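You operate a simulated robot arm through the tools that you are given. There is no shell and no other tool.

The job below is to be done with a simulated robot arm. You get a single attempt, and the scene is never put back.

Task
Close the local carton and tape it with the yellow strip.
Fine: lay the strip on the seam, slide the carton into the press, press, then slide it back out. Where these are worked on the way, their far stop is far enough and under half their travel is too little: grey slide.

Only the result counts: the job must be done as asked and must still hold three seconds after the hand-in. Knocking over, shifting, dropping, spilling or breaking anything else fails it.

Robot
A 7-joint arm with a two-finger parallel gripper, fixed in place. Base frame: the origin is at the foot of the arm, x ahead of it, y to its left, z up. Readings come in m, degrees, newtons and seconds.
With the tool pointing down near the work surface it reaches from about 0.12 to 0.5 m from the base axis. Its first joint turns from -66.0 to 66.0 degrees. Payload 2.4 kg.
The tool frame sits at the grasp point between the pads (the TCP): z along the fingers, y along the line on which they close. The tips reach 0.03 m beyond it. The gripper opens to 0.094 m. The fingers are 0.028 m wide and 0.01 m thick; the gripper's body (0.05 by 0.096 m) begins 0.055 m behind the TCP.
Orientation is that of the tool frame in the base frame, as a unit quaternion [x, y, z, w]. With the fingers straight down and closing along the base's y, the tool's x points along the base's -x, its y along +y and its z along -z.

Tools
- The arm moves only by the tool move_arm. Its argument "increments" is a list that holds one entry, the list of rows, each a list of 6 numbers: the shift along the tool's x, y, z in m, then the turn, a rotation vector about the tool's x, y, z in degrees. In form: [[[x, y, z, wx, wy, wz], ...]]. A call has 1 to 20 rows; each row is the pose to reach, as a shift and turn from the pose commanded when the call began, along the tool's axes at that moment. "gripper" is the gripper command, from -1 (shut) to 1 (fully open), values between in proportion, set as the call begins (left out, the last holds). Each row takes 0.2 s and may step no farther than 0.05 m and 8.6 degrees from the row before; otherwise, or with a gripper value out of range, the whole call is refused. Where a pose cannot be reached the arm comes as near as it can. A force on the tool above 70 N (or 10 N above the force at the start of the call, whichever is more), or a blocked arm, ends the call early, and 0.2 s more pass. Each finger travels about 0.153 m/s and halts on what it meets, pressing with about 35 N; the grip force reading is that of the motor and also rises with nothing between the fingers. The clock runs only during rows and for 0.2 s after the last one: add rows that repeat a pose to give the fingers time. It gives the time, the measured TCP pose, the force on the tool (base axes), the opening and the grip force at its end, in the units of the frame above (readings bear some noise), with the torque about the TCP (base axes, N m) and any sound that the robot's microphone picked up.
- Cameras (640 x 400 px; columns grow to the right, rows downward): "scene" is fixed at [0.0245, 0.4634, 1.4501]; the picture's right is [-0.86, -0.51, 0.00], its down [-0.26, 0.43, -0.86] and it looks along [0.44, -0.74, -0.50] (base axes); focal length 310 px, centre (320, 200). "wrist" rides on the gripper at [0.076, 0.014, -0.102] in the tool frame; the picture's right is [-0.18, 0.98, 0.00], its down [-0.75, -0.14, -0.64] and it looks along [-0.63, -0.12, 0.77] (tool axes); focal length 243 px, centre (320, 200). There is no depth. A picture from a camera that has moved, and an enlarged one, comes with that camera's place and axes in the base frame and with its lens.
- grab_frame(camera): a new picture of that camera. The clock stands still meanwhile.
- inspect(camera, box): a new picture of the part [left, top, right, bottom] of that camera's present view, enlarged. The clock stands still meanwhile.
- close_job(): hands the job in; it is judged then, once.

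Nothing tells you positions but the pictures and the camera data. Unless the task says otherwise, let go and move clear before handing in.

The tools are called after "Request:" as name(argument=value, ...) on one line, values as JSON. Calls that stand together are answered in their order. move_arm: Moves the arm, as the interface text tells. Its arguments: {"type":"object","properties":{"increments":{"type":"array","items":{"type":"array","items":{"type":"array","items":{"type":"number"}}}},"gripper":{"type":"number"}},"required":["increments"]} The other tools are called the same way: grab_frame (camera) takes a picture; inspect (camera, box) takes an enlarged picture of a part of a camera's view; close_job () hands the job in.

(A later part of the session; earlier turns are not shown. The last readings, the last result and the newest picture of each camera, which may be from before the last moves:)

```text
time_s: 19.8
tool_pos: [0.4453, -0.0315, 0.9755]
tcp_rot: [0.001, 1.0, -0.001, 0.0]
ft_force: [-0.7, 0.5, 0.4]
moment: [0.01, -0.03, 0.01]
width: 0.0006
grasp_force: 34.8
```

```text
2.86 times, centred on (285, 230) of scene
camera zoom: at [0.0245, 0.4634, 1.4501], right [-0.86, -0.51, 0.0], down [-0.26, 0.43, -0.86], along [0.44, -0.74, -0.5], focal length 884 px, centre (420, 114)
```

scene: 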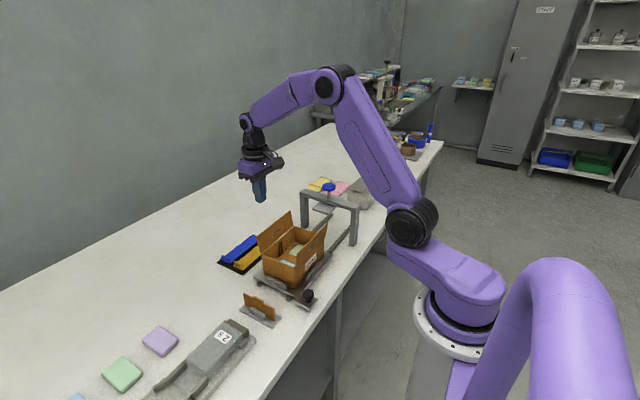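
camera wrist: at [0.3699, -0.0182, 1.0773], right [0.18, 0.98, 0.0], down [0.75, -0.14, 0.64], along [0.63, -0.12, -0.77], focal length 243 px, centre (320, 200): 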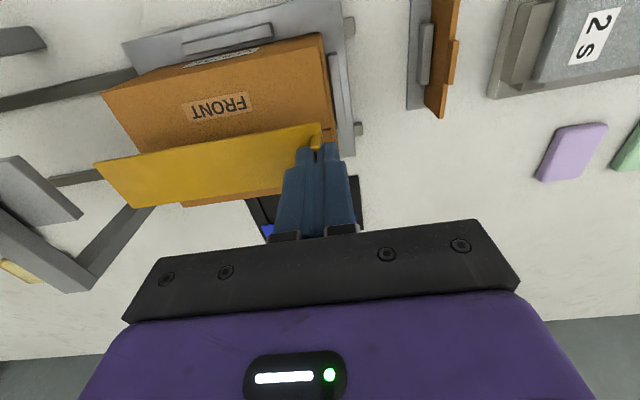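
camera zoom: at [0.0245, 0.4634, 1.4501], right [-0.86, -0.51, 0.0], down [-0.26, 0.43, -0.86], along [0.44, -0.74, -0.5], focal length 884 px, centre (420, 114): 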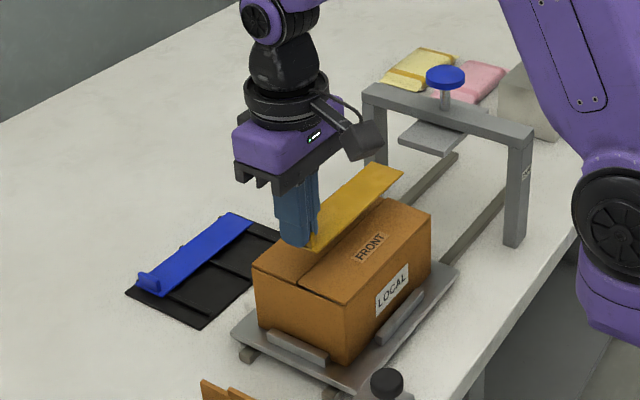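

The strip is level and parallel to the seam, but about 2 mm short in x. I'll correct x and lower it to just above the carton top.

Request:
move_arm(increments=[[[-0.001, 0, 0.01, 0, 0, 0], [-0.0018, 0, 0.02, 0, 0, 0], [-0.0018, 0, 0.028, 0, 0, 0], [-0.0018, 0, 0.034, 0, 0, 0], [-0.0018, 0, 0.034, 0, 0, 0]]])

Request:
inspect(camera="wrist", box=[100, 0, 400, 200])

Request:
inspect(camera="scene", box=[260, 200, 340, 290])

```text
time_s: 21.0
tool_pos: [0.4476, -0.0313, 0.9409]
tcp_rot: [0.001, 1.0, -0.001, 0.0]
ft_force: [-0.1, 0.4, 0.0]
moment: [0.0, -0.01, 0.0]
width: 0.0007
grasp_force: 34.8
```

```text
2.00 times, centred on (250, 100) of wrist
camera zoom: at [0.372, -0.0188, 1.0439], right [0.18, 0.98, 0.0], down [0.75, -0.14, 0.64], along [0.63, -0.12, -0.77], focal length 485 px, centre (460, 400)
```

zoom: 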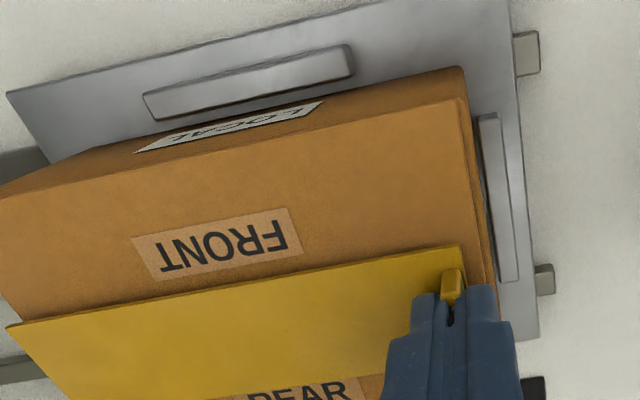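

```text
4.44 times, centred on (300, 245) of scene
camera zoom: at [0.0245, 0.4634, 1.4501], right [-0.86, -0.51, 0.0], down [-0.26, 0.43, -0.86], along [0.44, -0.74, -0.5], focal length 1376 px, centre (409, 0)
```

zoom: 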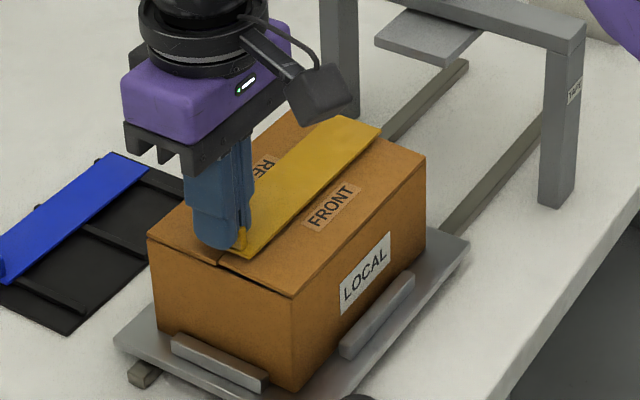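

The strip hovers a few millimetres above the seam and is slightly toward -y. I'll shift it by +3 mm in y and lower in fine steps until it touches.

Request:
move_arm(increments=[[[0.0005, 0.0033, 0.0, 0, 0, 0], [0.0005, 0.0033, 0.001, 0, 0, 0], [0.0005, 0.0033, 0.002, 0, 0, 0], [0.0005, 0.0033, 0.0025, 0, 0, 0], [0.0005, 0.0033, 0.0025, 0, 0, 0]]])

Request:
inspect(camera="scene", box=[270, 210, 330, 270])

Request:
inspect(camera="wrist", box=[100, 80, 380, 200])

```text
time_s: 22.2
tool_pos: [0.4475, -0.027, 0.9394]
tcp_rot: [-0.001, 1.0, -0.001, 0.001]
ft_force: [0.8, 0.6, -0.2]
moment: [0.03, -0.02, 0.03]
width: 0.0009
grasp_force: 35.2
```

```text
6.67 times, centred on (300, 240) of scene
camera zoom: at [0.0245, 0.4634, 1.4501], right [-0.86, -0.51, 0.0], down [-0.26, 0.43, -0.86], along [0.44, -0.74, -0.5], focal length 2063 px, centre (453, -67)
```

zoom: 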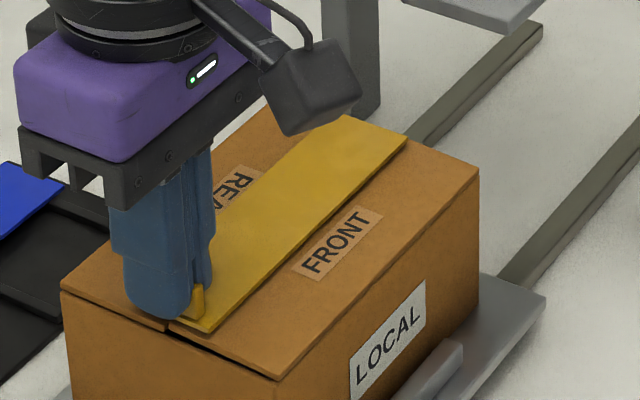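

```text
2.29 times, centred on (240, 140) of wrist
camera zoom: at [0.3719, -0.0146, 1.0415], right [0.18, 0.98, 0.0], down [0.75, -0.14, 0.64], along [0.63, -0.12, -0.77], focal length 555 px, centre (503, 337)
```

zoom: 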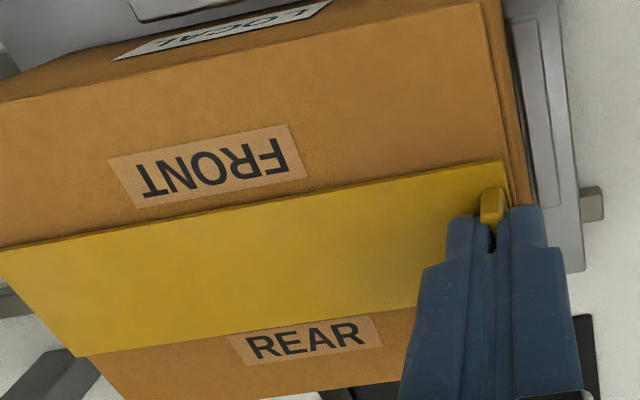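

A small shadow still shows under the strip, so it isn't touching yet. I'll lower a further 2 mm in small steps.

Request:
move_arm(increments=[[[0, 0, 0.001, 0, 0, 0], [0, 0, 0.002, 0, 0, 0], [0, 0, 0.002, 0, 0, 0]]])

Request:
inspect(camera="scene", box=[270, 210, 330, 270])

```text
time_s: 23.0
tool_pos: [0.4476, -0.0285, 0.9366]
tcp_rot: [0.0, 1.0, 0.0, -0.001]
ft_force: [0.5, -0.3, -0.2]
moment: [0.01, 0.01, 0.01]
width: 0.0008
grasp_force: 34.8
```

```text
6.67 times, centred on (300, 240) of scene
camera zoom: at [0.0245, 0.4634, 1.4501], right [-0.86, -0.51, 0.0], down [-0.26, 0.43, -0.86], along [0.44, -0.74, -0.5], focal length 2063 px, centre (453, -67)
```

zoom: 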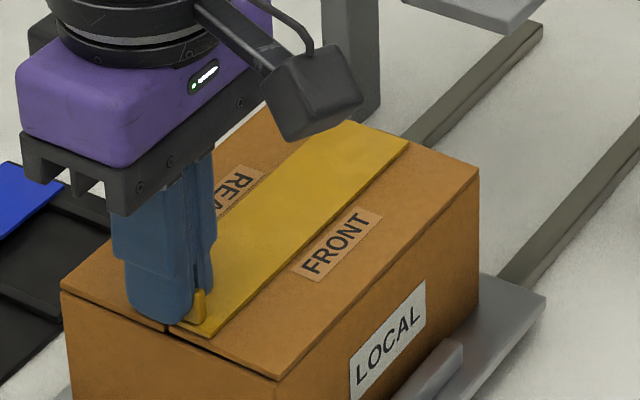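

Still no contact force, but it is nearly down. I'll lower another 2 mm and nudge x by 1 mm toward the seam.

Request:
move_arm(increments=[[[-0.001, 0, 0, 0, 0, 0], [-0.001, 0, 0.001, 0, 0, 0], [-0.001, 0, 0.002, 0, 0, 0], [-0.001, 0, 0.002, 0, 0, 0]]])

Request:
inspect(camera="scene", box=[270, 210, 330, 270])

Request:
inspect(camera="wrist", box=[260, 100, 380, 180])

```text
time_s: 24.0
tool_pos: [0.4484, -0.0271, 0.9349]
tcp_rot: [0.0, 1.0, -0.001, -0.001]
ft_force: [1.2, 0.2, -0.2]
moment: [0.03, 0.07, 0.0]
width: 0.0009
grasp_force: 35.4
```

```text
6.67 times, centred on (300, 240) of scene
camera zoom: at [0.0245, 0.4634, 1.4501], right [-0.86, -0.51, 0.0], down [-0.26, 0.43, -0.86], along [0.44, -0.74, -0.5], focal length 2063 px, centre (453, -67)
```

zoom: 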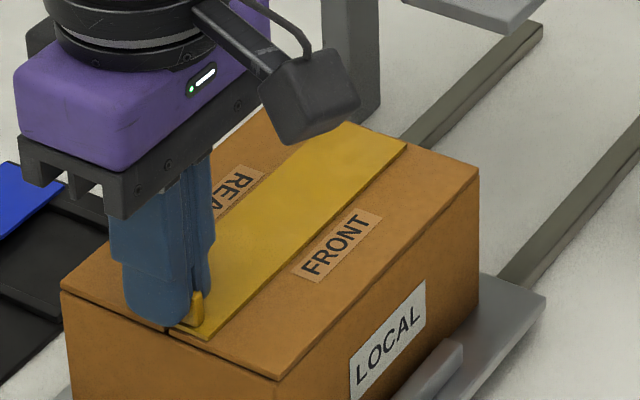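

```text
5.00 times, centred on (320, 140) of wrist
camera zoom: at [0.3726, -0.0147, 1.0373], right [0.18, 0.98, 0.0], down [0.75, -0.14, 0.64], along [0.63, -0.12, -0.77], focal length 1213 px, centre (320, 500)
```

zoom: 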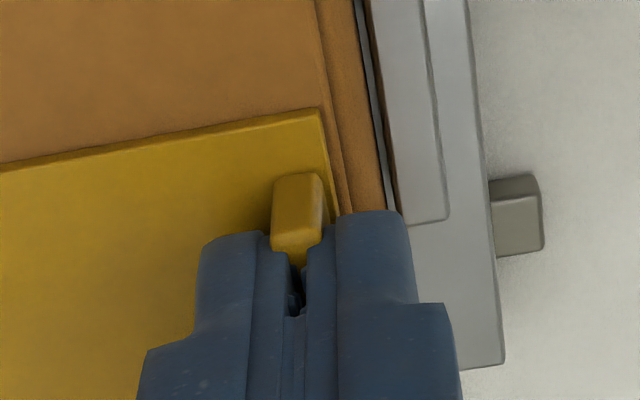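

It should be touching about now, so I'll lower 1.5 mm more and look for a contact force.

Request:
move_arm(increments=[[[0, 0, 0.0008, 0, 0, 0], [0, 0, 0.0015, 0, 0, 0], [0, 0, 0.0015, 0, 0, 0]]])

Request:
inspect(camera="scene", box=[270, 210, 330, 270])

```text
time_s: 24.8
tool_pos: [0.4485, -0.0282, 0.9335]
tcp_rot: [0.0, 1.0, 0.0, 0.0]
ft_force: [-1.1, 1.2, 13.4]
moment: [-0.01, 0.06, -0.05]
width: 0.0004
grasp_force: 34.6
```

```text
6.67 times, centred on (300, 240) of scene
camera zoom: at [0.0242, 0.4634, 1.45], right [-0.86, -0.51, 0.0], down [-0.26, 0.43, -0.86], along [0.44, -0.74, -0.5], focal length 2063 px, centre (453, -67)
```

zoom: 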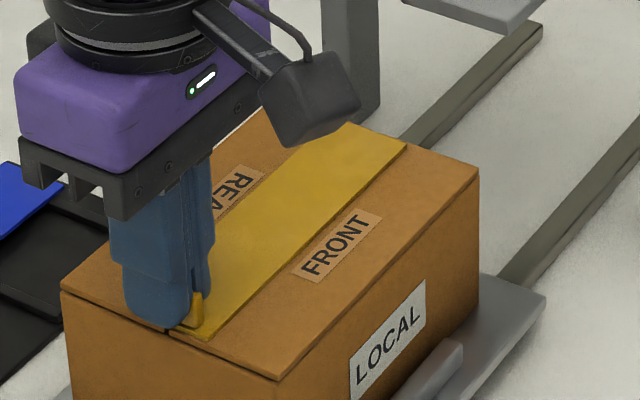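

The strip is in contact with about 13 N. I'll open the fingers a little in place, then lift straight up.

Request:
move_arm(increments=[[[0, 0, -0.0008, 0, 0, 0], [0, 0, -0.0008, 0, 0, 0], [0, 0, -0.0008, 0, 0, 0]]], gripper=-0.5)

Request:
move_arm(increments=[[[0, 0, -0.01, 0, 0, 0], [0, 0, -0.03, 0, 0, 0], [0, 0, -0.07, 0, 0, 0], [0, 0, -0.11, 0, 0, 0], [0, 0, -0.11, 0, 0, 0]]])

Request:
grab_frame(camera="wrist")

Request:
inspect(camera="scene", box=[250, 190, 350, 310])

```text
time_s: 25.6
tool_pos: [0.4481, -0.0274, 0.9333]
tcp_rot: [0.0, 1.0, -0.001, 0.0]
ft_force: [0.1, 0.4, 0.1]
moment: [0.01, 0.02, 0.0]
width: 0.0235
grasp_force: 0.0
```

```text
time_s: 26.8
tool_pos: [0.4493, -0.027, 1.0438]
tcp_rot: [-0.001, 1.0, -0.001, -0.001]
ft_force: [-0.2, -1.3, 0.6]
moment: [-0.01, 0.0, -0.03]
width: 0.0232
grasp_force: 0.0
```

```text
taken
camera wrist: at [0.3737, -0.0145, 1.1461], right [0.18, 0.98, 0.0], down [0.75, -0.14, 0.64], along [0.63, -0.12, -0.77], focal length 243 px, centre (320, 200)
```

wrist: 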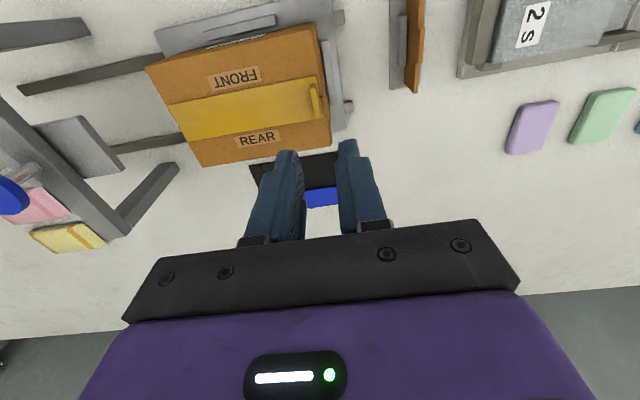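

```text
3.33 times, centred on (300, 250) of scene
camera zoom: at [0.0244, 0.4634, 1.4501], right [-0.86, -0.51, 0.0], down [-0.26, 0.43, -0.86], along [0.44, -0.74, -0.5], focal length 1032 px, centre (387, 33)
```

zoom: 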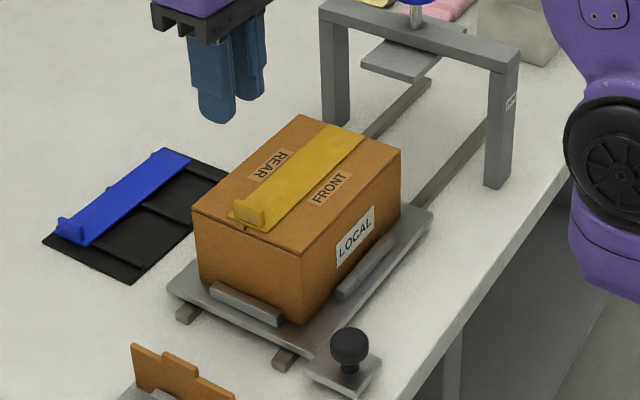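

The strip lies on the seam and the carton is still in place. Next I'll go above the slide's black knob at about (0.34, -0.006) for a close look.

Request:
move_arm(increments=[[[0.03, 0.005, 0, 0, 0, 0], [0.06, 0.01, 0, 0, 0, 0], [0.09, 0.015, 0.01, 0, 0, 0], [0.115, 0.02, 0.03, 0, 0, 0], [0.125, 0.021, 0.06, 0, 0, 0], [0.125, 0.021, 0.06, 0, 0, 0]]], gripper=0.3)

Request:
grab_frame(camera="wrist")

Request:
inspect(camera="wrist", box=[220, 40, 420, 180])

Request:
inspect(camera="scene", box=[270, 250, 350, 320])

```text
time_s: 28.2
tool_pos: [0.3248, -0.0073, 0.9827]
tcp_rot: [0.0, 1.0, -0.001, 0.001]
ft_force: [-0.9, -0.1, 0.6]
moment: [0.01, -0.05, 0.01]
width: 0.0608
grasp_force: 0.1
```

```text
taken
camera wrist: at [0.2478, 0.0057, 1.0862], right [0.18, 0.98, 0.0], down [0.75, -0.14, 0.64], along [0.63, -0.12, -0.77], focal length 243 px, centre (320, 200)
```

wrist: 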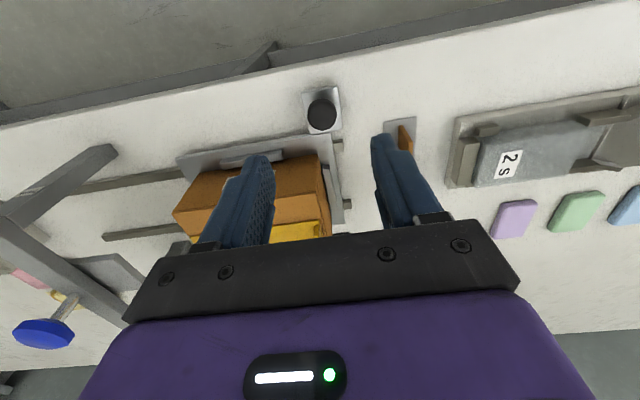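

```text
2.86 times, centred on (320, 110) of wrist
camera zoom: at [0.2478, 0.0057, 1.0862], right [0.18, 0.98, 0.0], down [0.75, -0.14, 0.64], along [0.63, -0.12, -0.77], focal length 693 px, centre (320, 457)
```

zoom: 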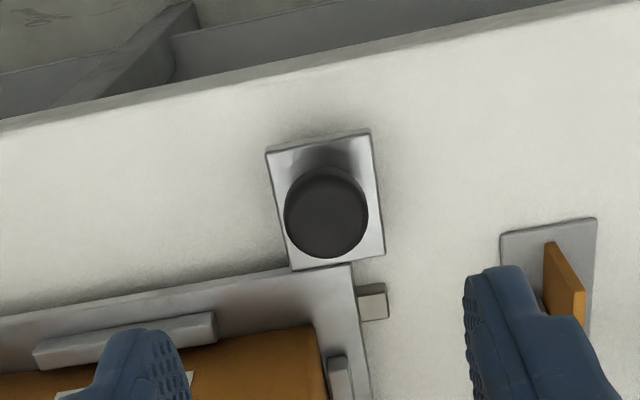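

```text
5.71 times, centred on (310, 285) of scene
camera zoom: at [0.0244, 0.4635, 1.45], right [-0.86, -0.51, 0.0], down [-0.26, 0.43, -0.86], along [0.44, -0.74, -0.5], focal length 1768 px, centre (377, -286)
```

zoom: 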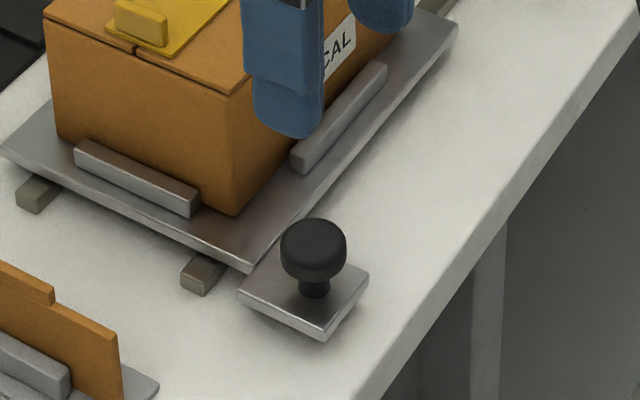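

The knob is about 28 mm across, centred near (0.338, -0.008) with its cap at z 0.832–0.85. I'll descend around it with the fingers closing along y.

Request:
move_arm(increments=[[[-0.006, 0, 0.04, 0, 0, 0], [-0.012, -0.001, 0.08, 0, 0, 0], [-0.0132, -0.001, 0.105, 0, 0, 0], [-0.0132, -0.001, 0.118, 0, 0, 0], [-0.0132, -0.001, 0.1255, 0, 0, 0], [-0.0132, -0.001, 0.1255, 0, 0, 0]]])

Request:
inspect(camera="wrist", box=[220, 40, 420, 180])

Request:
inspect(camera="scene", box=[270, 240, 350, 320])

```text
time_s: 29.6
tool_pos: [0.3382, -0.0074, 0.859]
tcp_rot: [0.001, 1.0, -0.001, 0.0]
ft_force: [-0.3, 0.7, -0.6]
moment: [0.0, 0.0, 0.0]
width: 0.0612
grasp_force: 0.1
```

```text
2.86 times, centred on (320, 110) of wrist
camera zoom: at [0.2618, 0.0048, 0.9607], right [0.18, 0.98, 0.0], down [0.75, -0.14, 0.64], along [0.63, -0.12, -0.77], focal length 693 px, centre (320, 457)
```

zoom: 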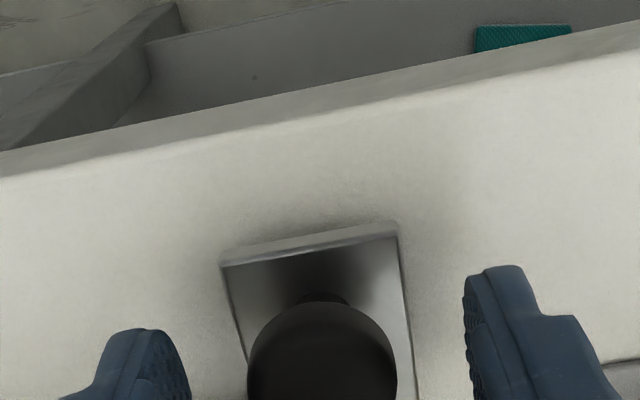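

```text
5.00 times, centred on (310, 280) of scene
camera zoom: at [0.0245, 0.4634, 1.4501], right [-0.86, -0.51, 0.0], down [-0.26, 0.43, -0.86], along [0.44, -0.74, -0.5], focal length 1548 px, centre (370, -200)
```

zoom: 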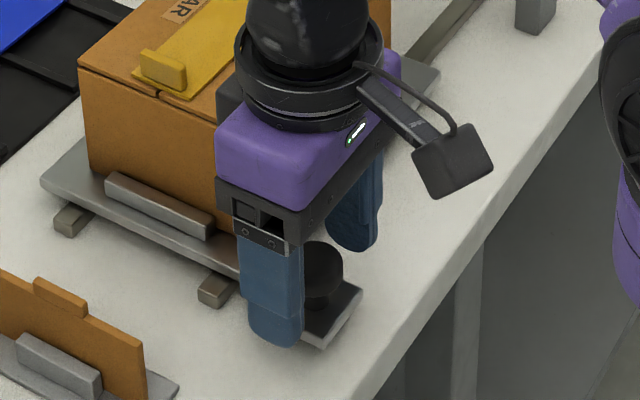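

The knob is centred between the fingers and its plate top is at about z 0.815. I'll drop 6 mm, shift 3 mm in x, then close on the knob.

Request:
move_arm(increments=[[[0.002, 0, 0.003, 0, 0, 0], [0.003, 0, 0.006, 0, 0, 0], [0.003, 0, 0.006, 0, 0, 0]]])

Request:
move_arm(increments=[[[0, 0, 0, 0, 0, 0], [0, 0, 0, 0, 0, 0], [0, 0, 0, 0, 0, 0]]], gripper=-1)

Request:
inspect(camera="wrist", box=[220, 40, 420, 180])

Request:
inspect(camera="scene", box=[240, 200, 360, 320])

```text
time_s: 30.4
tool_pos: [0.3346, -0.0073, 0.853]
tcp_rot: [0.0, 1.0, -0.002, 0.0]
ft_force: [0.6, -0.7, -1.0]
moment: [0.04, -0.01, -0.03]
width: 0.0611
grasp_force: 0.0
```

```text
time_s: 31.2
tool_pos: [0.3348, -0.0081, 0.8525]
tcp_rot: [0.0, 1.0, 0.0, 0.0]
ft_force: [-0.1, -0.1, -1.5]
moment: [0.14, -0.06, 0.01]
width: 0.0298
grasp_force: 45.0
```

```text
2.86 times, centred on (320, 110) of wrist
camera zoom: at [0.2584, 0.0054, 0.955], right [0.18, 0.98, 0.0], down [0.75, -0.14, 0.64], along [0.63, -0.12, -0.77], focal length 693 px, centre (320, 457)
```

zoom: 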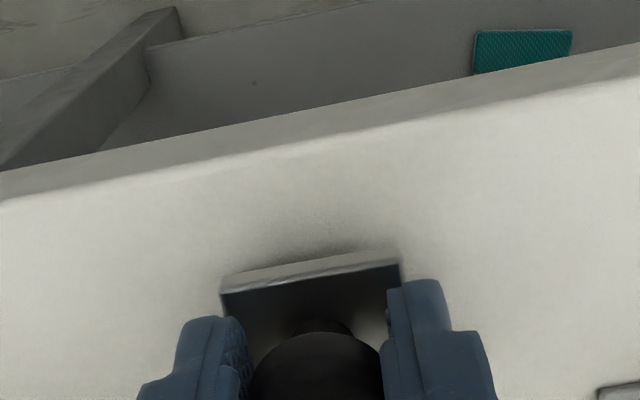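

```text
3.33 times, centred on (300, 260) of scene
camera zoom: at [0.0245, 0.4634, 1.4501], right [-0.86, -0.51, 0.0], down [-0.26, 0.43, -0.86], along [0.44, -0.74, -0.5], focal length 1032 px, centre (387, 0)
```

zoom: 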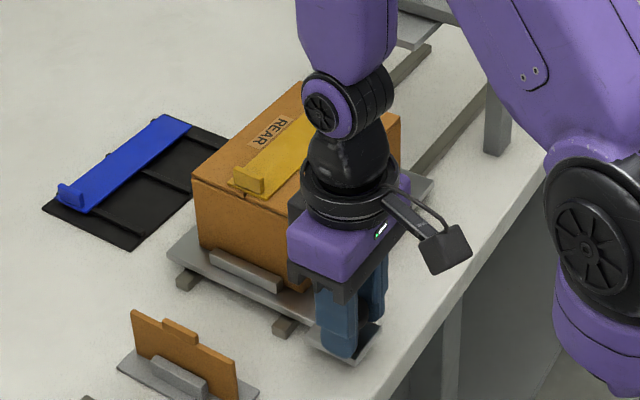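

The knob is gripped (width 0.030). I'll slide the carriage slowly toward the press along -y, checking halfway.

Request:
move_arm(increments=[[[0, -0.004, 0, 0, 0, 0], [0, -0.012, 0, 0, 0, 0], [0, -0.022, 0, 0, 0, 0], [0, -0.032, 0, 0, 0, 0], [0, -0.042, 0, 0, 0, 0], [0, -0.052, 0, 0, 0, 0], [0, -0.062, 0, 0, 0, 0], [0, -0.072, 0, 0, 0, 0], [0, -0.082, 0, 0, 0, 0], [0, -0.09, 0, 0, 0, 0], [0, -0.095, 0, 0, 0, 0], [0, -0.095, 0, 0, 0, 0]]])

Request:
grab_frame(camera="scene")

Request:
grab_frame(camera="wrist")

Request:
inspect(camera="scene", box=[250, 160, 390, 300])

```text
time_s: 33.8
tool_pos: [0.3348, -0.103, 0.8528]
tcp_rot: [0.0, 1.0, 0.0, 0.0]
ft_force: [5.5, 0.0, 11.2]
moment: [0.21, -0.5, 0.09]
width: 0.0293
grasp_force: 44.4
```

```text
taken
```

scene: 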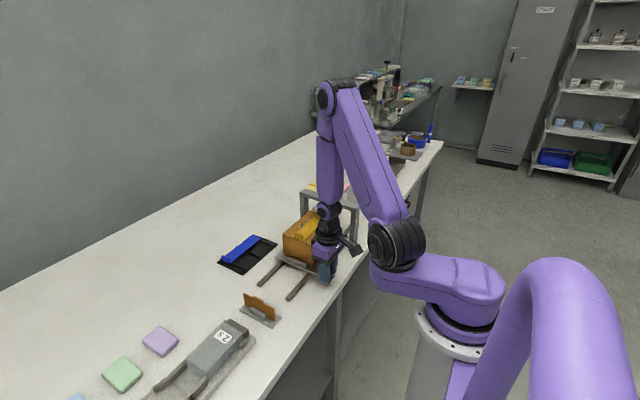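

```text
taken
camera wrist: at [0.2582, -0.0896, 0.9557], right [0.18, 0.98, 0.0], down [0.75, -0.14, 0.64], along [0.63, -0.12, -0.77], focal length 243 px, centre (320, 200)
```

wrist: 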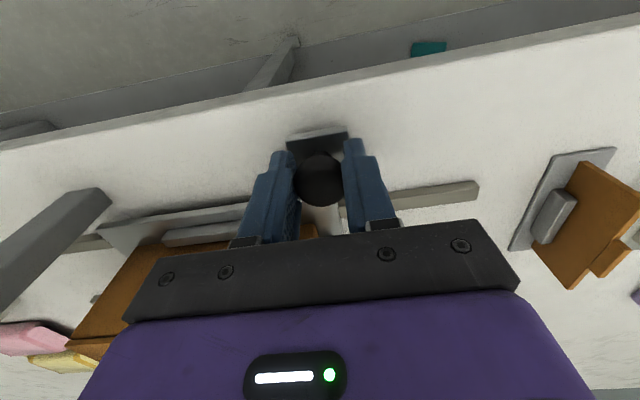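

```text
2.86 times, centred on (320, 230) of scene
camera zoom: at [0.0245, 0.4634, 1.45], right [-0.86, -0.51, 0.0], down [-0.26, 0.43, -0.86], along [0.44, -0.74, -0.5], focal length 884 px, centre (320, 114)
```

zoom: 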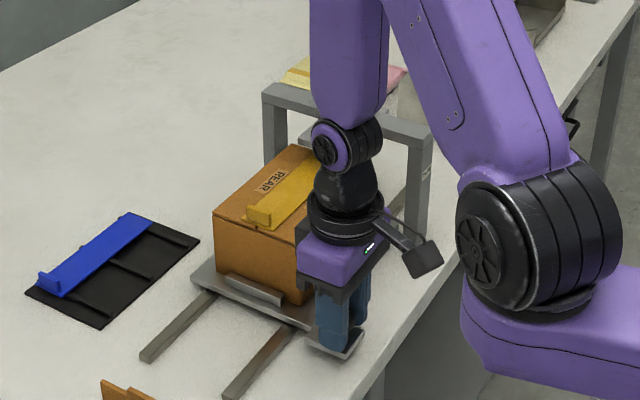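

The slide is moving smoothly with the strip still in place. I'll continue toward the far stop, slowing near the end.

Request:
move_arm(increments=[[[0, -0.004, 0, 0, 0, 0], [0, -0.012, 0, 0, 0, 0], [0, -0.022, 0, 0, 0, 0], [0, -0.032, 0, 0, 0, 0], [0, -0.042, 0, 0, 0, 0], [0, -0.052, 0, 0, 0, 0], [0, -0.062, 0, 0, 0, 0], [0, -0.07, 0, 0, 0, 0], [0, -0.075, 0, 0, 0, 0], [0, -0.075, 0, 0, 0, 0]]])

Request:
grab_frame(camera="wrist")

Request:
inspect(camera="scene", box=[250, 150, 390, 290])

```text
time_s: 36.0
tool_pos: [0.3349, -0.1774, 0.8529]
tcp_rot: [0.0, 1.0, -0.001, 0.0]
ft_force: [5.8, 0.1, 15.9]
moment: [0.1, -1.33, -0.01]
width: 0.0298
grasp_force: 44.9
```

```text
taken
camera wrist: at [0.2582, -0.1648, 0.9554], right [0.18, 0.98, 0.0], down [0.75, -0.14, 0.64], along [0.63, -0.12, -0.77], focal length 243 px, centre (320, 200)
```

wrist: 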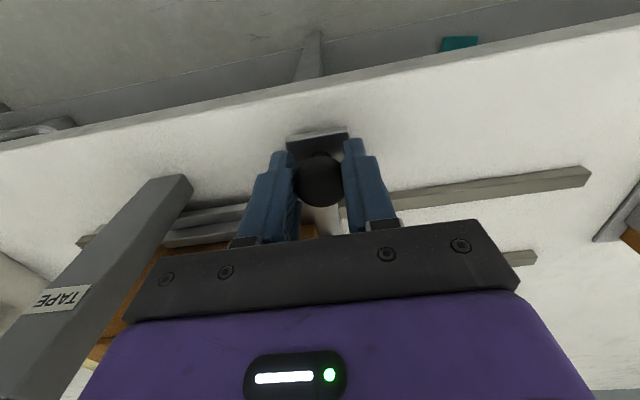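

```text
2.86 times, centred on (320, 220) of scene
camera zoom: at [0.0244, 0.4635, 1.45], right [-0.86, -0.51, 0.0], down [-0.26, 0.43, -0.86], along [0.44, -0.74, -0.5], focal length 884 px, centre (320, 143)
```

zoom: 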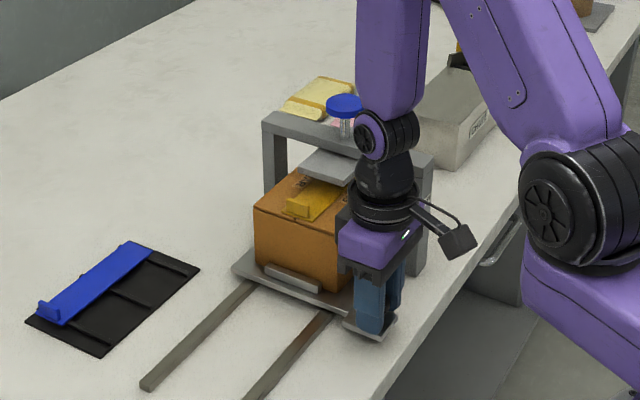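

The carton is nearly under the plate after 0.17 m of travel. I'll continue in small steps to find the far stop.

Request:
move_arm(increments=[[[0, -0.003, 0, 0, 0, 0], [0, -0.007, 0, 0, 0, 0], [0, -0.011, 0, 0, 0, 0], [0, -0.015, 0, 0, 0, 0], [0, -0.018, 0, 0, 0, 0], [0, -0.018, 0, 0, 0, 0]]])

Request:
inspect(camera="scene", box=[250, 150, 390, 290])

```text
time_s: 37.4
tool_pos: [0.3341, -0.196, 0.8535]
tcp_rot: [0.0, 1.0, -0.001, -0.001]
ft_force: [13.2, -0.2, -1.6]
moment: [0.22, 1.23, 0.08]
width: 0.0299
grasp_force: 44.7
```

```text
2.86 times, centred on (320, 220) of scene
camera zoom: at [0.0248, 0.4634, 1.45], right [-0.86, -0.51, 0.0], down [-0.26, 0.43, -0.86], along [0.44, -0.74, -0.5], focal length 884 px, centre (320, 143)
```

zoom: 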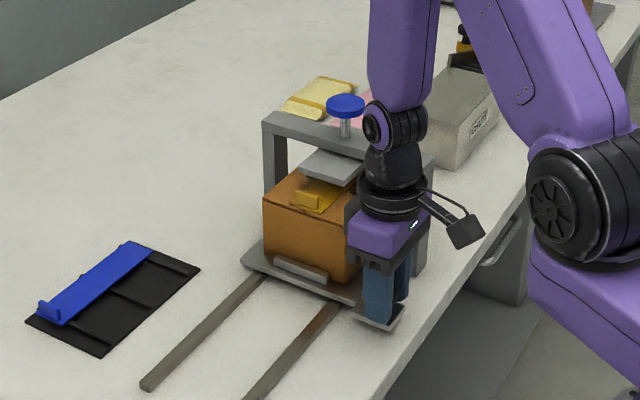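

No stop felt yet at 0.188 m of travel. I'll continue carefully.

Request:
move_arm(increments=[[[0, -0.003, 0, 0, 0, 0], [0, -0.006, 0, 0, 0, 0], [0, -0.009, 0, 0, 0, 0], [0, -0.012, 0, 0, 0, 0], [0, -0.012, 0, 0, 0, 0]]])

Request:
inspect(camera="scene", box=[250, 150, 390, 290])

Request:
grab_frame(camera="wrist")

```text
time_s: 38.6
tool_pos: [0.3349, -0.2065, 0.853]
tcp_rot: [-0.002, 1.0, 0.001, -0.001]
ft_force: [15.6, 30.1, -5.1]
moment: [0.02, -0.96, -0.1]
width: 0.0296
grasp_force: 45.3
```

```text
2.86 times, centred on (320, 220) of scene
camera zoom: at [0.0248, 0.4641, 1.4498], right [-0.86, -0.51, 0.0], down [-0.26, 0.43, -0.86], along [0.44, -0.74, -0.5], focal length 884 px, centre (320, 143)
```

zoom: 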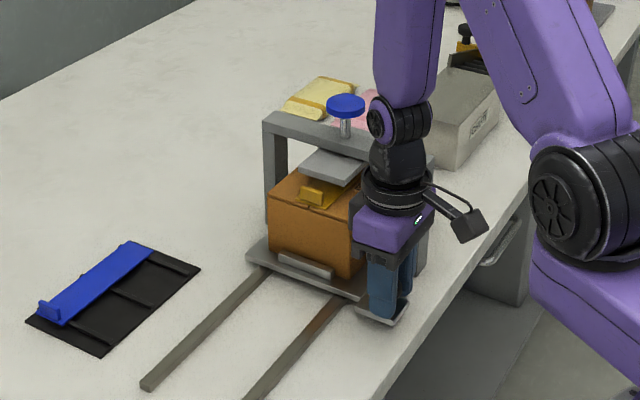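

```text
taken
camera wrist: at [0.2586, -0.1928, 0.9558], right [0.18, 0.98, 0.0], down [0.76, -0.14, 0.64], along [0.63, -0.11, -0.77], focal length 243 px, centre (320, 200)
```

wrist: 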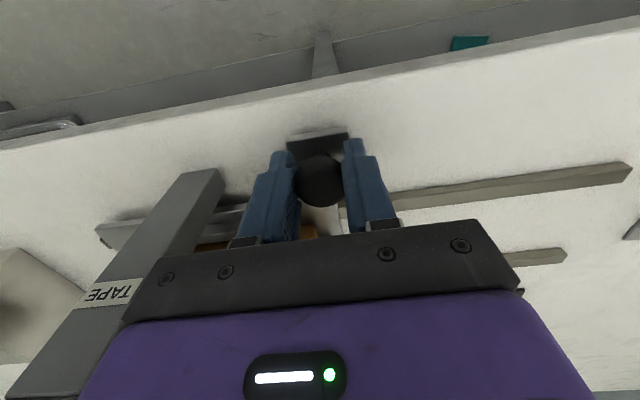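

The slide met its far stop (30 N in +y, about 0.2 m of travel). I'll relieve the force, let go of the knob and rise straight up.

Request:
move_arm(increments=[[[0, 0.0015, 0, 0, 0, 0], [0, 0.0015, 0, 0, 0, 0]]])

Request:
move_arm(increments=[[[0, 0, 0, 0, 0, 0], [0, 0, 0, 0, 0, 0], [0, 0, 0, 0, 0, 0]]], gripper=0.05)

Request:
move_arm(increments=[[[0, 0, -0.03, 0, 0, 0], [0, 0, -0.075, 0, 0, 0], [0, 0, -0.12, 0, 0, 0], [0, 0, -0.165, 0, 0, 0], [0, 0, -0.21, 0, 0, 0], [0, 0, -0.25, 0, 0, 0], [0, 0, -0.25, 0, 0, 0]]])

Request:
grab_frame(camera="wrist")

Request:
grab_frame(camera="scene")

Request:
inspect(camera="scene", box=[280, 150, 390, 280])

```text
time_s: 39.2
tool_pos: [0.3328, -0.2058, 0.8531]
tcp_rot: [-0.002, 1.0, 0.0, -0.001]
ft_force: [18.3, 26.1, 3.1]
moment: [0.4, 1.02, 0.2]
width: 0.0296
grasp_force: 44.7
```

```text
time_s: 40.0
tool_pos: [0.3327, -0.2081, 0.8523]
tcp_rot: [0.0, 1.0, -0.001, 0.0]
ft_force: [0.7, 0.3, 0.1]
moment: [-0.02, -0.02, 0.0]
width: 0.0493
grasp_force: 0.1
```

```text
time_s: 41.6
tool_pos: [0.3339, -0.2052, 1.1019]
tcp_rot: [0.0, 1.0, -0.001, 0.0]
ft_force: [0.1, 0.7, 0.6]
moment: [0.01, 0.05, 0.01]
width: 0.0492
grasp_force: 0.2
```

```text
taken
camera wrist: at [0.2583, -0.1928, 1.206], right [0.18, 0.98, 0.0], down [0.75, -0.14, 0.64], along [0.63, -0.12, -0.77], focal length 243 px, centre (320, 200)
```

wrist: 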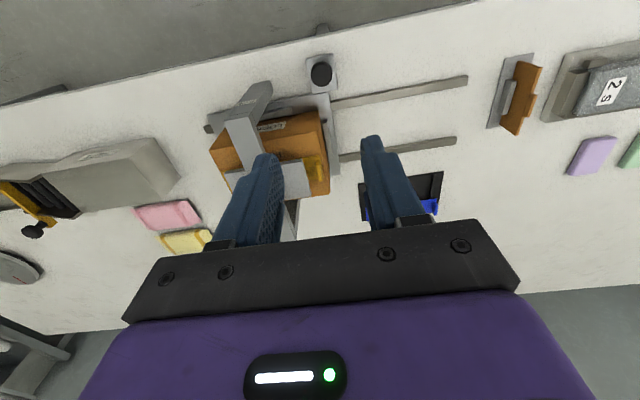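

```text
taken
```

scene: 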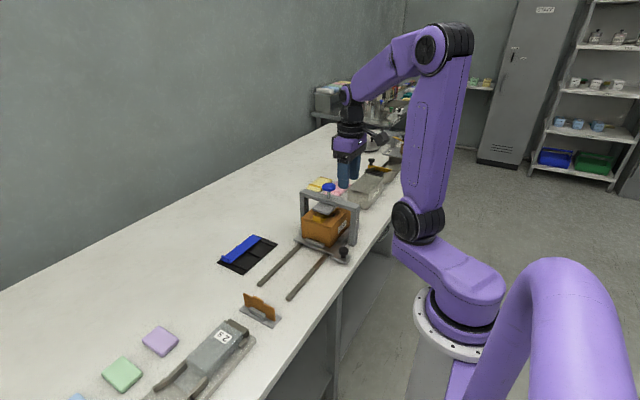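

```text
3.08 times, centred on (335, 215) of scene
camera zoom: at [0.0244, 0.4634, 1.4501], right [-0.86, -0.51, 0.0], down [-0.26, 0.43, -0.86], along [0.44, -0.74, -0.5], focal length 952 px, centre (274, 154)
```

zoom: 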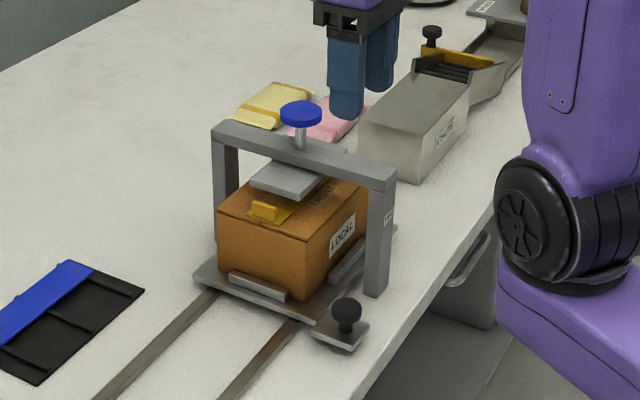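

The carton sits under the plate with the strip's tab sticking out in front of it. I'll move above the blue press knob with the gripper open to see it clearly.

Request:
move_arm(increments=[[[-0.02, -0.03, 0, 0, 0, 0], [-0.04, -0.06, 0, 0, 0, 0], [-0.066, -0.08, 0, 0, 0, 0], [-0.066, -0.085, 0, 0, 0, 0], [-0.066, -0.085, 0, 0, 0, 0]]], gripper=0.8)

Request:
grab_frame(camera="wrist")

Request:
inspect(camera="scene", box=[280, 150, 390, 280])

```text
time_s: 42.8
tool_pos: [0.4002, -0.2929, 1.1029]
tcp_rot: [0.0, 1.0, -0.001, 0.0]
ft_force: [0.6, 0.5, 0.4]
moment: [0.0, -0.01, 0.0]
width: 0.0848
grasp_force: 0.0
```

```text
taken
camera wrist: at [0.3239, -0.2787, 1.205], right [0.18, 0.98, 0.0], down [0.75, -0.14, 0.64], along [0.63, -0.12, -0.77], focal length 243 px, centre (320, 200)
```

wrist: 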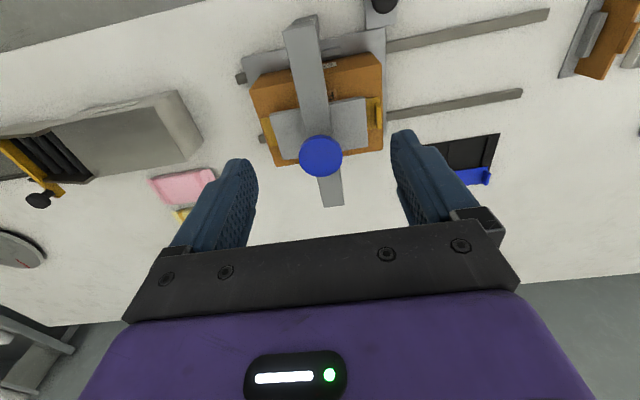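

```text
3.08 times, centred on (335, 215) of scene
camera zoom: at [0.0245, 0.4634, 1.4501], right [-0.86, -0.51, 0.0], down [-0.26, 0.43, -0.86], along [0.44, -0.74, -0.5], focal length 952 px, centre (274, 154)
```

zoom: 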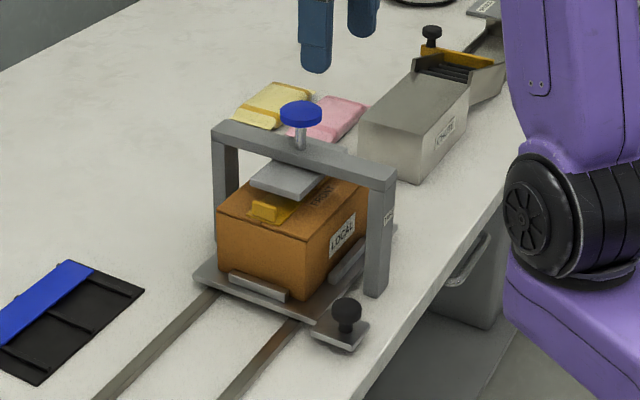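

The blue knob is at about (0.443, -0.300) with its top near z 1.0. I'll close the fingers and position them just above it.

Request:
move_arm(increments=[[[-0.02, -0.003, 0.0, 0, 0, 0], [-0.0425, -0.0065, 0.01, 0, 0, 0], [-0.0425, -0.0065, 0.03, 0, 0, 0], [-0.0425, -0.0065, 0.05, 0, 0, 0], [-0.0425, -0.0065, 0.05, 0, 0, 0]]], gripper=-1)

Request:
grab_frame(camera="wrist")

Request:
inspect(camera="scene", box=[290, 130, 380, 250])

```text
time_s: 44.0
tool_pos: [0.4418, -0.2964, 1.0522]
tcp_rot: [0.0, 1.0, -0.001, 0.0]
ft_force: [-0.7, 0.5, 1.3]
moment: [0.01, 0.01, -0.01]
width: 0.0
grasp_force: 33.2
```

```text
taken
camera wrist: at [0.3657, -0.2839, 1.1548], right [0.18, 0.98, 0.0], down [0.75, -0.14, 0.64], along [0.63, -0.12, -0.77], focal length 243 px, centre (320, 200)
```

wrist: 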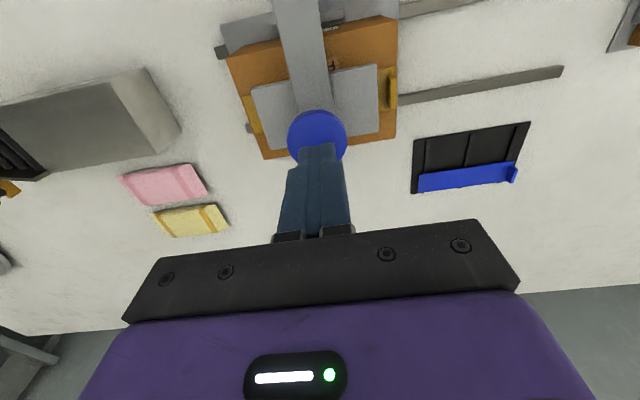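

```text
3.33 times, centred on (335, 190) of scene
camera zoom: at [0.0245, 0.4634, 1.4501], right [-0.86, -0.51, 0.0], down [-0.26, 0.43, -0.86], along [0.44, -0.74, -0.5], focal length 1032 px, centre (270, 233)
```

zoom: 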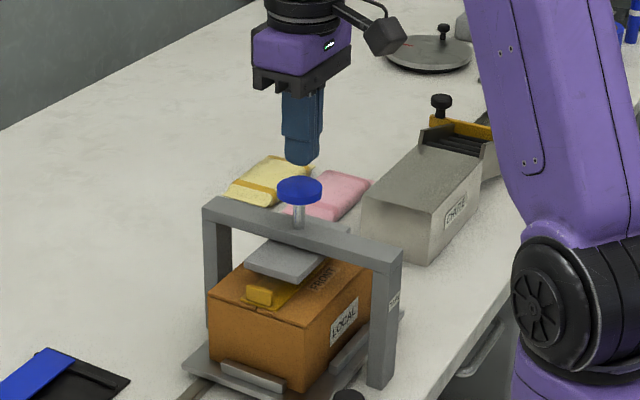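

The fingers are just above the knob, about 3 mm off centre. I'll adjust and press down gradually.

Request:
move_arm(increments=[[[0.003, -0.002, 0.01, 0, 0, 0], [0.003, -0.002, 0.02, 0, 0, 0], [0.003, -0.002, 0.026, 0, 0, 0], [0.003, -0.002, 0.031, 0, 0, 0], [0.003, -0.002, 0.036, 0, 0, 0], [0.003, -0.002, 0.036, 0, 0, 0]]])

Request:
inspect(camera="scene", box=[290, 150, 380, 250])

Request:
grab_frame(camera="wrist")

```text
time_s: 45.4
tool_pos: [0.4399, -0.2998, 1.0163]
tcp_rot: [-0.001, 1.0, -0.001, 0.0]
ft_force: [-0.6, 0.7, 2.3]
moment: [0.07, 0.01, 0.01]
width: 0.0
grasp_force: 32.9
```

```text
4.00 times, centred on (335, 200) of scene
camera zoom: at [0.0244, 0.4635, 1.45], right [-0.86, -0.51, 0.0], down [-0.26, 0.43, -0.86], along [0.44, -0.74, -0.5], focal length 1238 px, centre (260, 200)
```

zoom: 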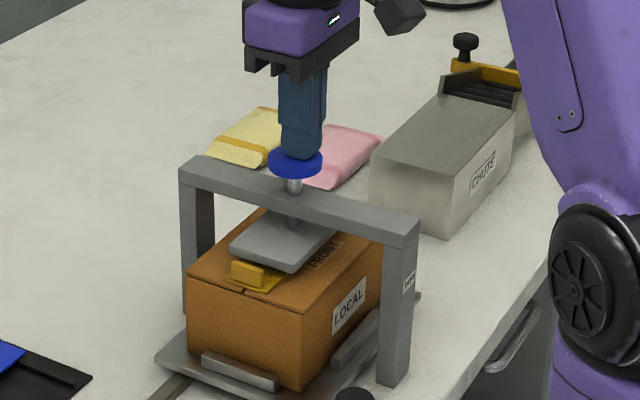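

```text
taken
camera wrist: at [0.3634, -0.2865, 1.1192], right [0.18, 0.98, 0.0], down [0.75, -0.14, 0.64], along [0.63, -0.12, -0.77], focal length 243 px, centre (320, 200)
```

wrist: 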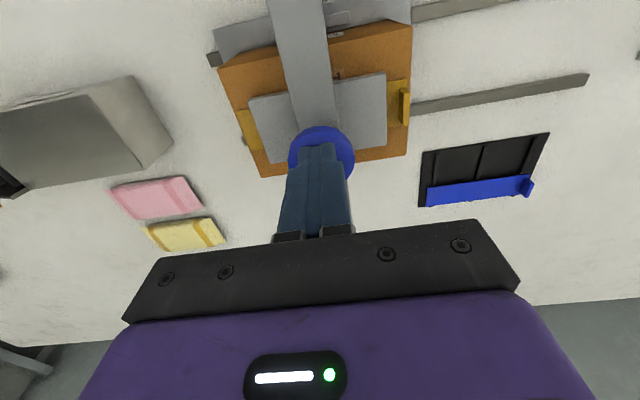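

The plunger is moving down with light resistance. I'll continue down until the plate bears on the strip.

Request:
move_arm(increments=[[[0, 0, 0.004, 0, 0, 0], [0, 0, 0.008, 0, 0, 0], [0, 0, 0.012, 0, 0, 0], [0, 0, 0.012, 0, 0, 0]]])

Request:
inspect(camera="scene", box=[290, 150, 380, 250])

```text
time_s: 46.4
tool_pos: [0.4399, -0.3004, 1.0059]
tcp_rot: [0.001, 1.0, -0.002, 0.001]
ft_force: [-5.2, 5.9, 26.4]
moment: [0.2, 0.35, -0.03]
width: 0.0002
grasp_force: 33.2
```

```text
4.00 times, centred on (335, 200) of scene
camera zoom: at [0.0239, 0.4638, 1.4499], right [-0.86, -0.51, 0.0], down [-0.26, 0.43, -0.86], along [0.44, -0.74, -0.5], focal length 1238 px, centre (260, 200)
```

zoom: 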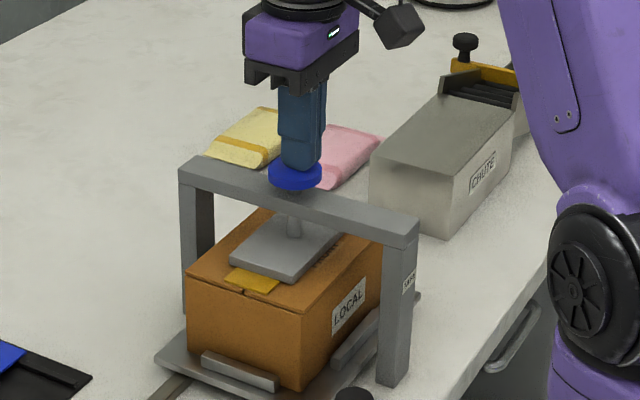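

The plate is bearing on the strip at 26 N, and the strip's upright tab no longer shows. I'll press slightly harder, hold briefly, then look again.

Request:
move_arm(increments=[[[0, 0, 0.0008, 0, 0, 0], [0, 0, 0.0015, 0, 0, 0], [0, 0, 0.0015, 0, 0, 0], [0, 0, 0.0015, 0, 0, 0], [0, 0, 0.0015, 0, 0, 0], [0, 0, 0.0015, 0, 0, 0]]])

Request:
inspect(camera="scene", box=[300, 180, 370, 250])

Request:
inspect(camera="wrist", box=[200, 0, 460, 200])

```text
time_s: 47.8
tool_pos: [0.4391, -0.2994, 1.0054]
tcp_rot: [0.0, 1.0, -0.002, 0.002]
ft_force: [-10.6, 3.8, 46.1]
moment: [0.18, 0.69, 0.16]
width: 0.0002
grasp_force: 32.9
```

```text
5.71 times, centred on (335, 215) of scene
camera zoom: at [0.0235, 0.464, 1.4499], right [-0.86, -0.51, 0.0], down [-0.26, 0.43, -0.86], along [0.44, -0.74, -0.5], focal length 1768 px, centre (234, 114)
```

zoom: 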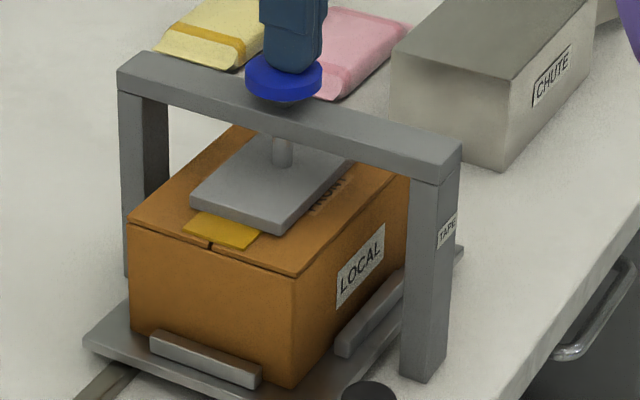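

```text
2.00 times, centred on (330, 100) of wrist
camera zoom: at [0.363, -0.2863, 1.1081], right [0.18, 0.98, 0.0], down [0.75, -0.14, 0.65], along [0.63, -0.12, -0.76], focal length 485 px, centre (300, 400)
```

zoom: 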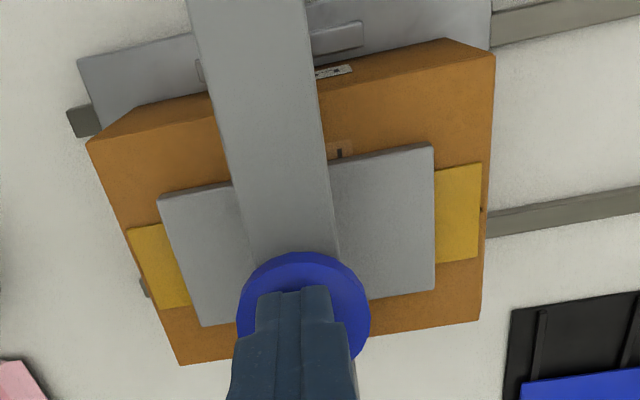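

The strip now lies flat and bonded under the plate. I'll release the press by rising and check that the plate comes back up.

Request:
move_arm(increments=[[[0, 0, -0.01, 0, 0, 0], [0, 0, -0.025, 0, 0, 0], [0, 0, -0.05, 0, 0, 0], [0, 0, -0.09, 0, 0, 0], [0, 0, -0.1, 0, 0, 0]]])

Request:
inspect(camera="scene", box=[290, 150, 380, 250])

Request:
grab_frame(camera="wrist")

```text
time_s: 49.0
tool_pos: [0.4405, -0.2984, 1.1032]
tcp_rot: [0.001, 1.0, -0.001, 0.0]
ft_force: [0.0, -0.5, 0.5]
moment: [0.01, 0.02, -0.03]
width: 0.0002
grasp_force: 32.5
```

```text
4.00 times, centred on (335, 200) of scene
camera zoom: at [0.0245, 0.4634, 1.45], right [-0.86, -0.51, 0.0], down [-0.26, 0.43, -0.86], along [0.44, -0.74, -0.5], focal length 1238 px, centre (260, 200)
```

zoom: 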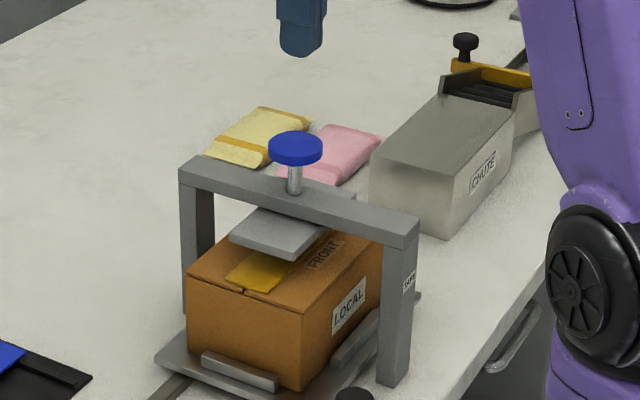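

```text
taken
camera wrist: at [0.365, -0.2855, 1.2061], right [0.18, 0.98, 0.0], down [0.75, -0.14, 0.64], along [0.63, -0.12, -0.77], focal length 243 px, centre (320, 200)
```

wrist: 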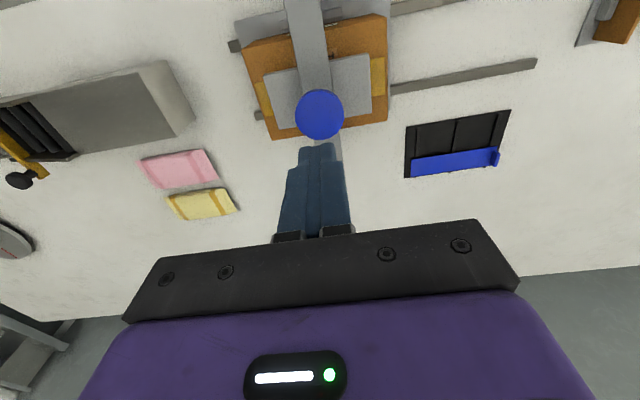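

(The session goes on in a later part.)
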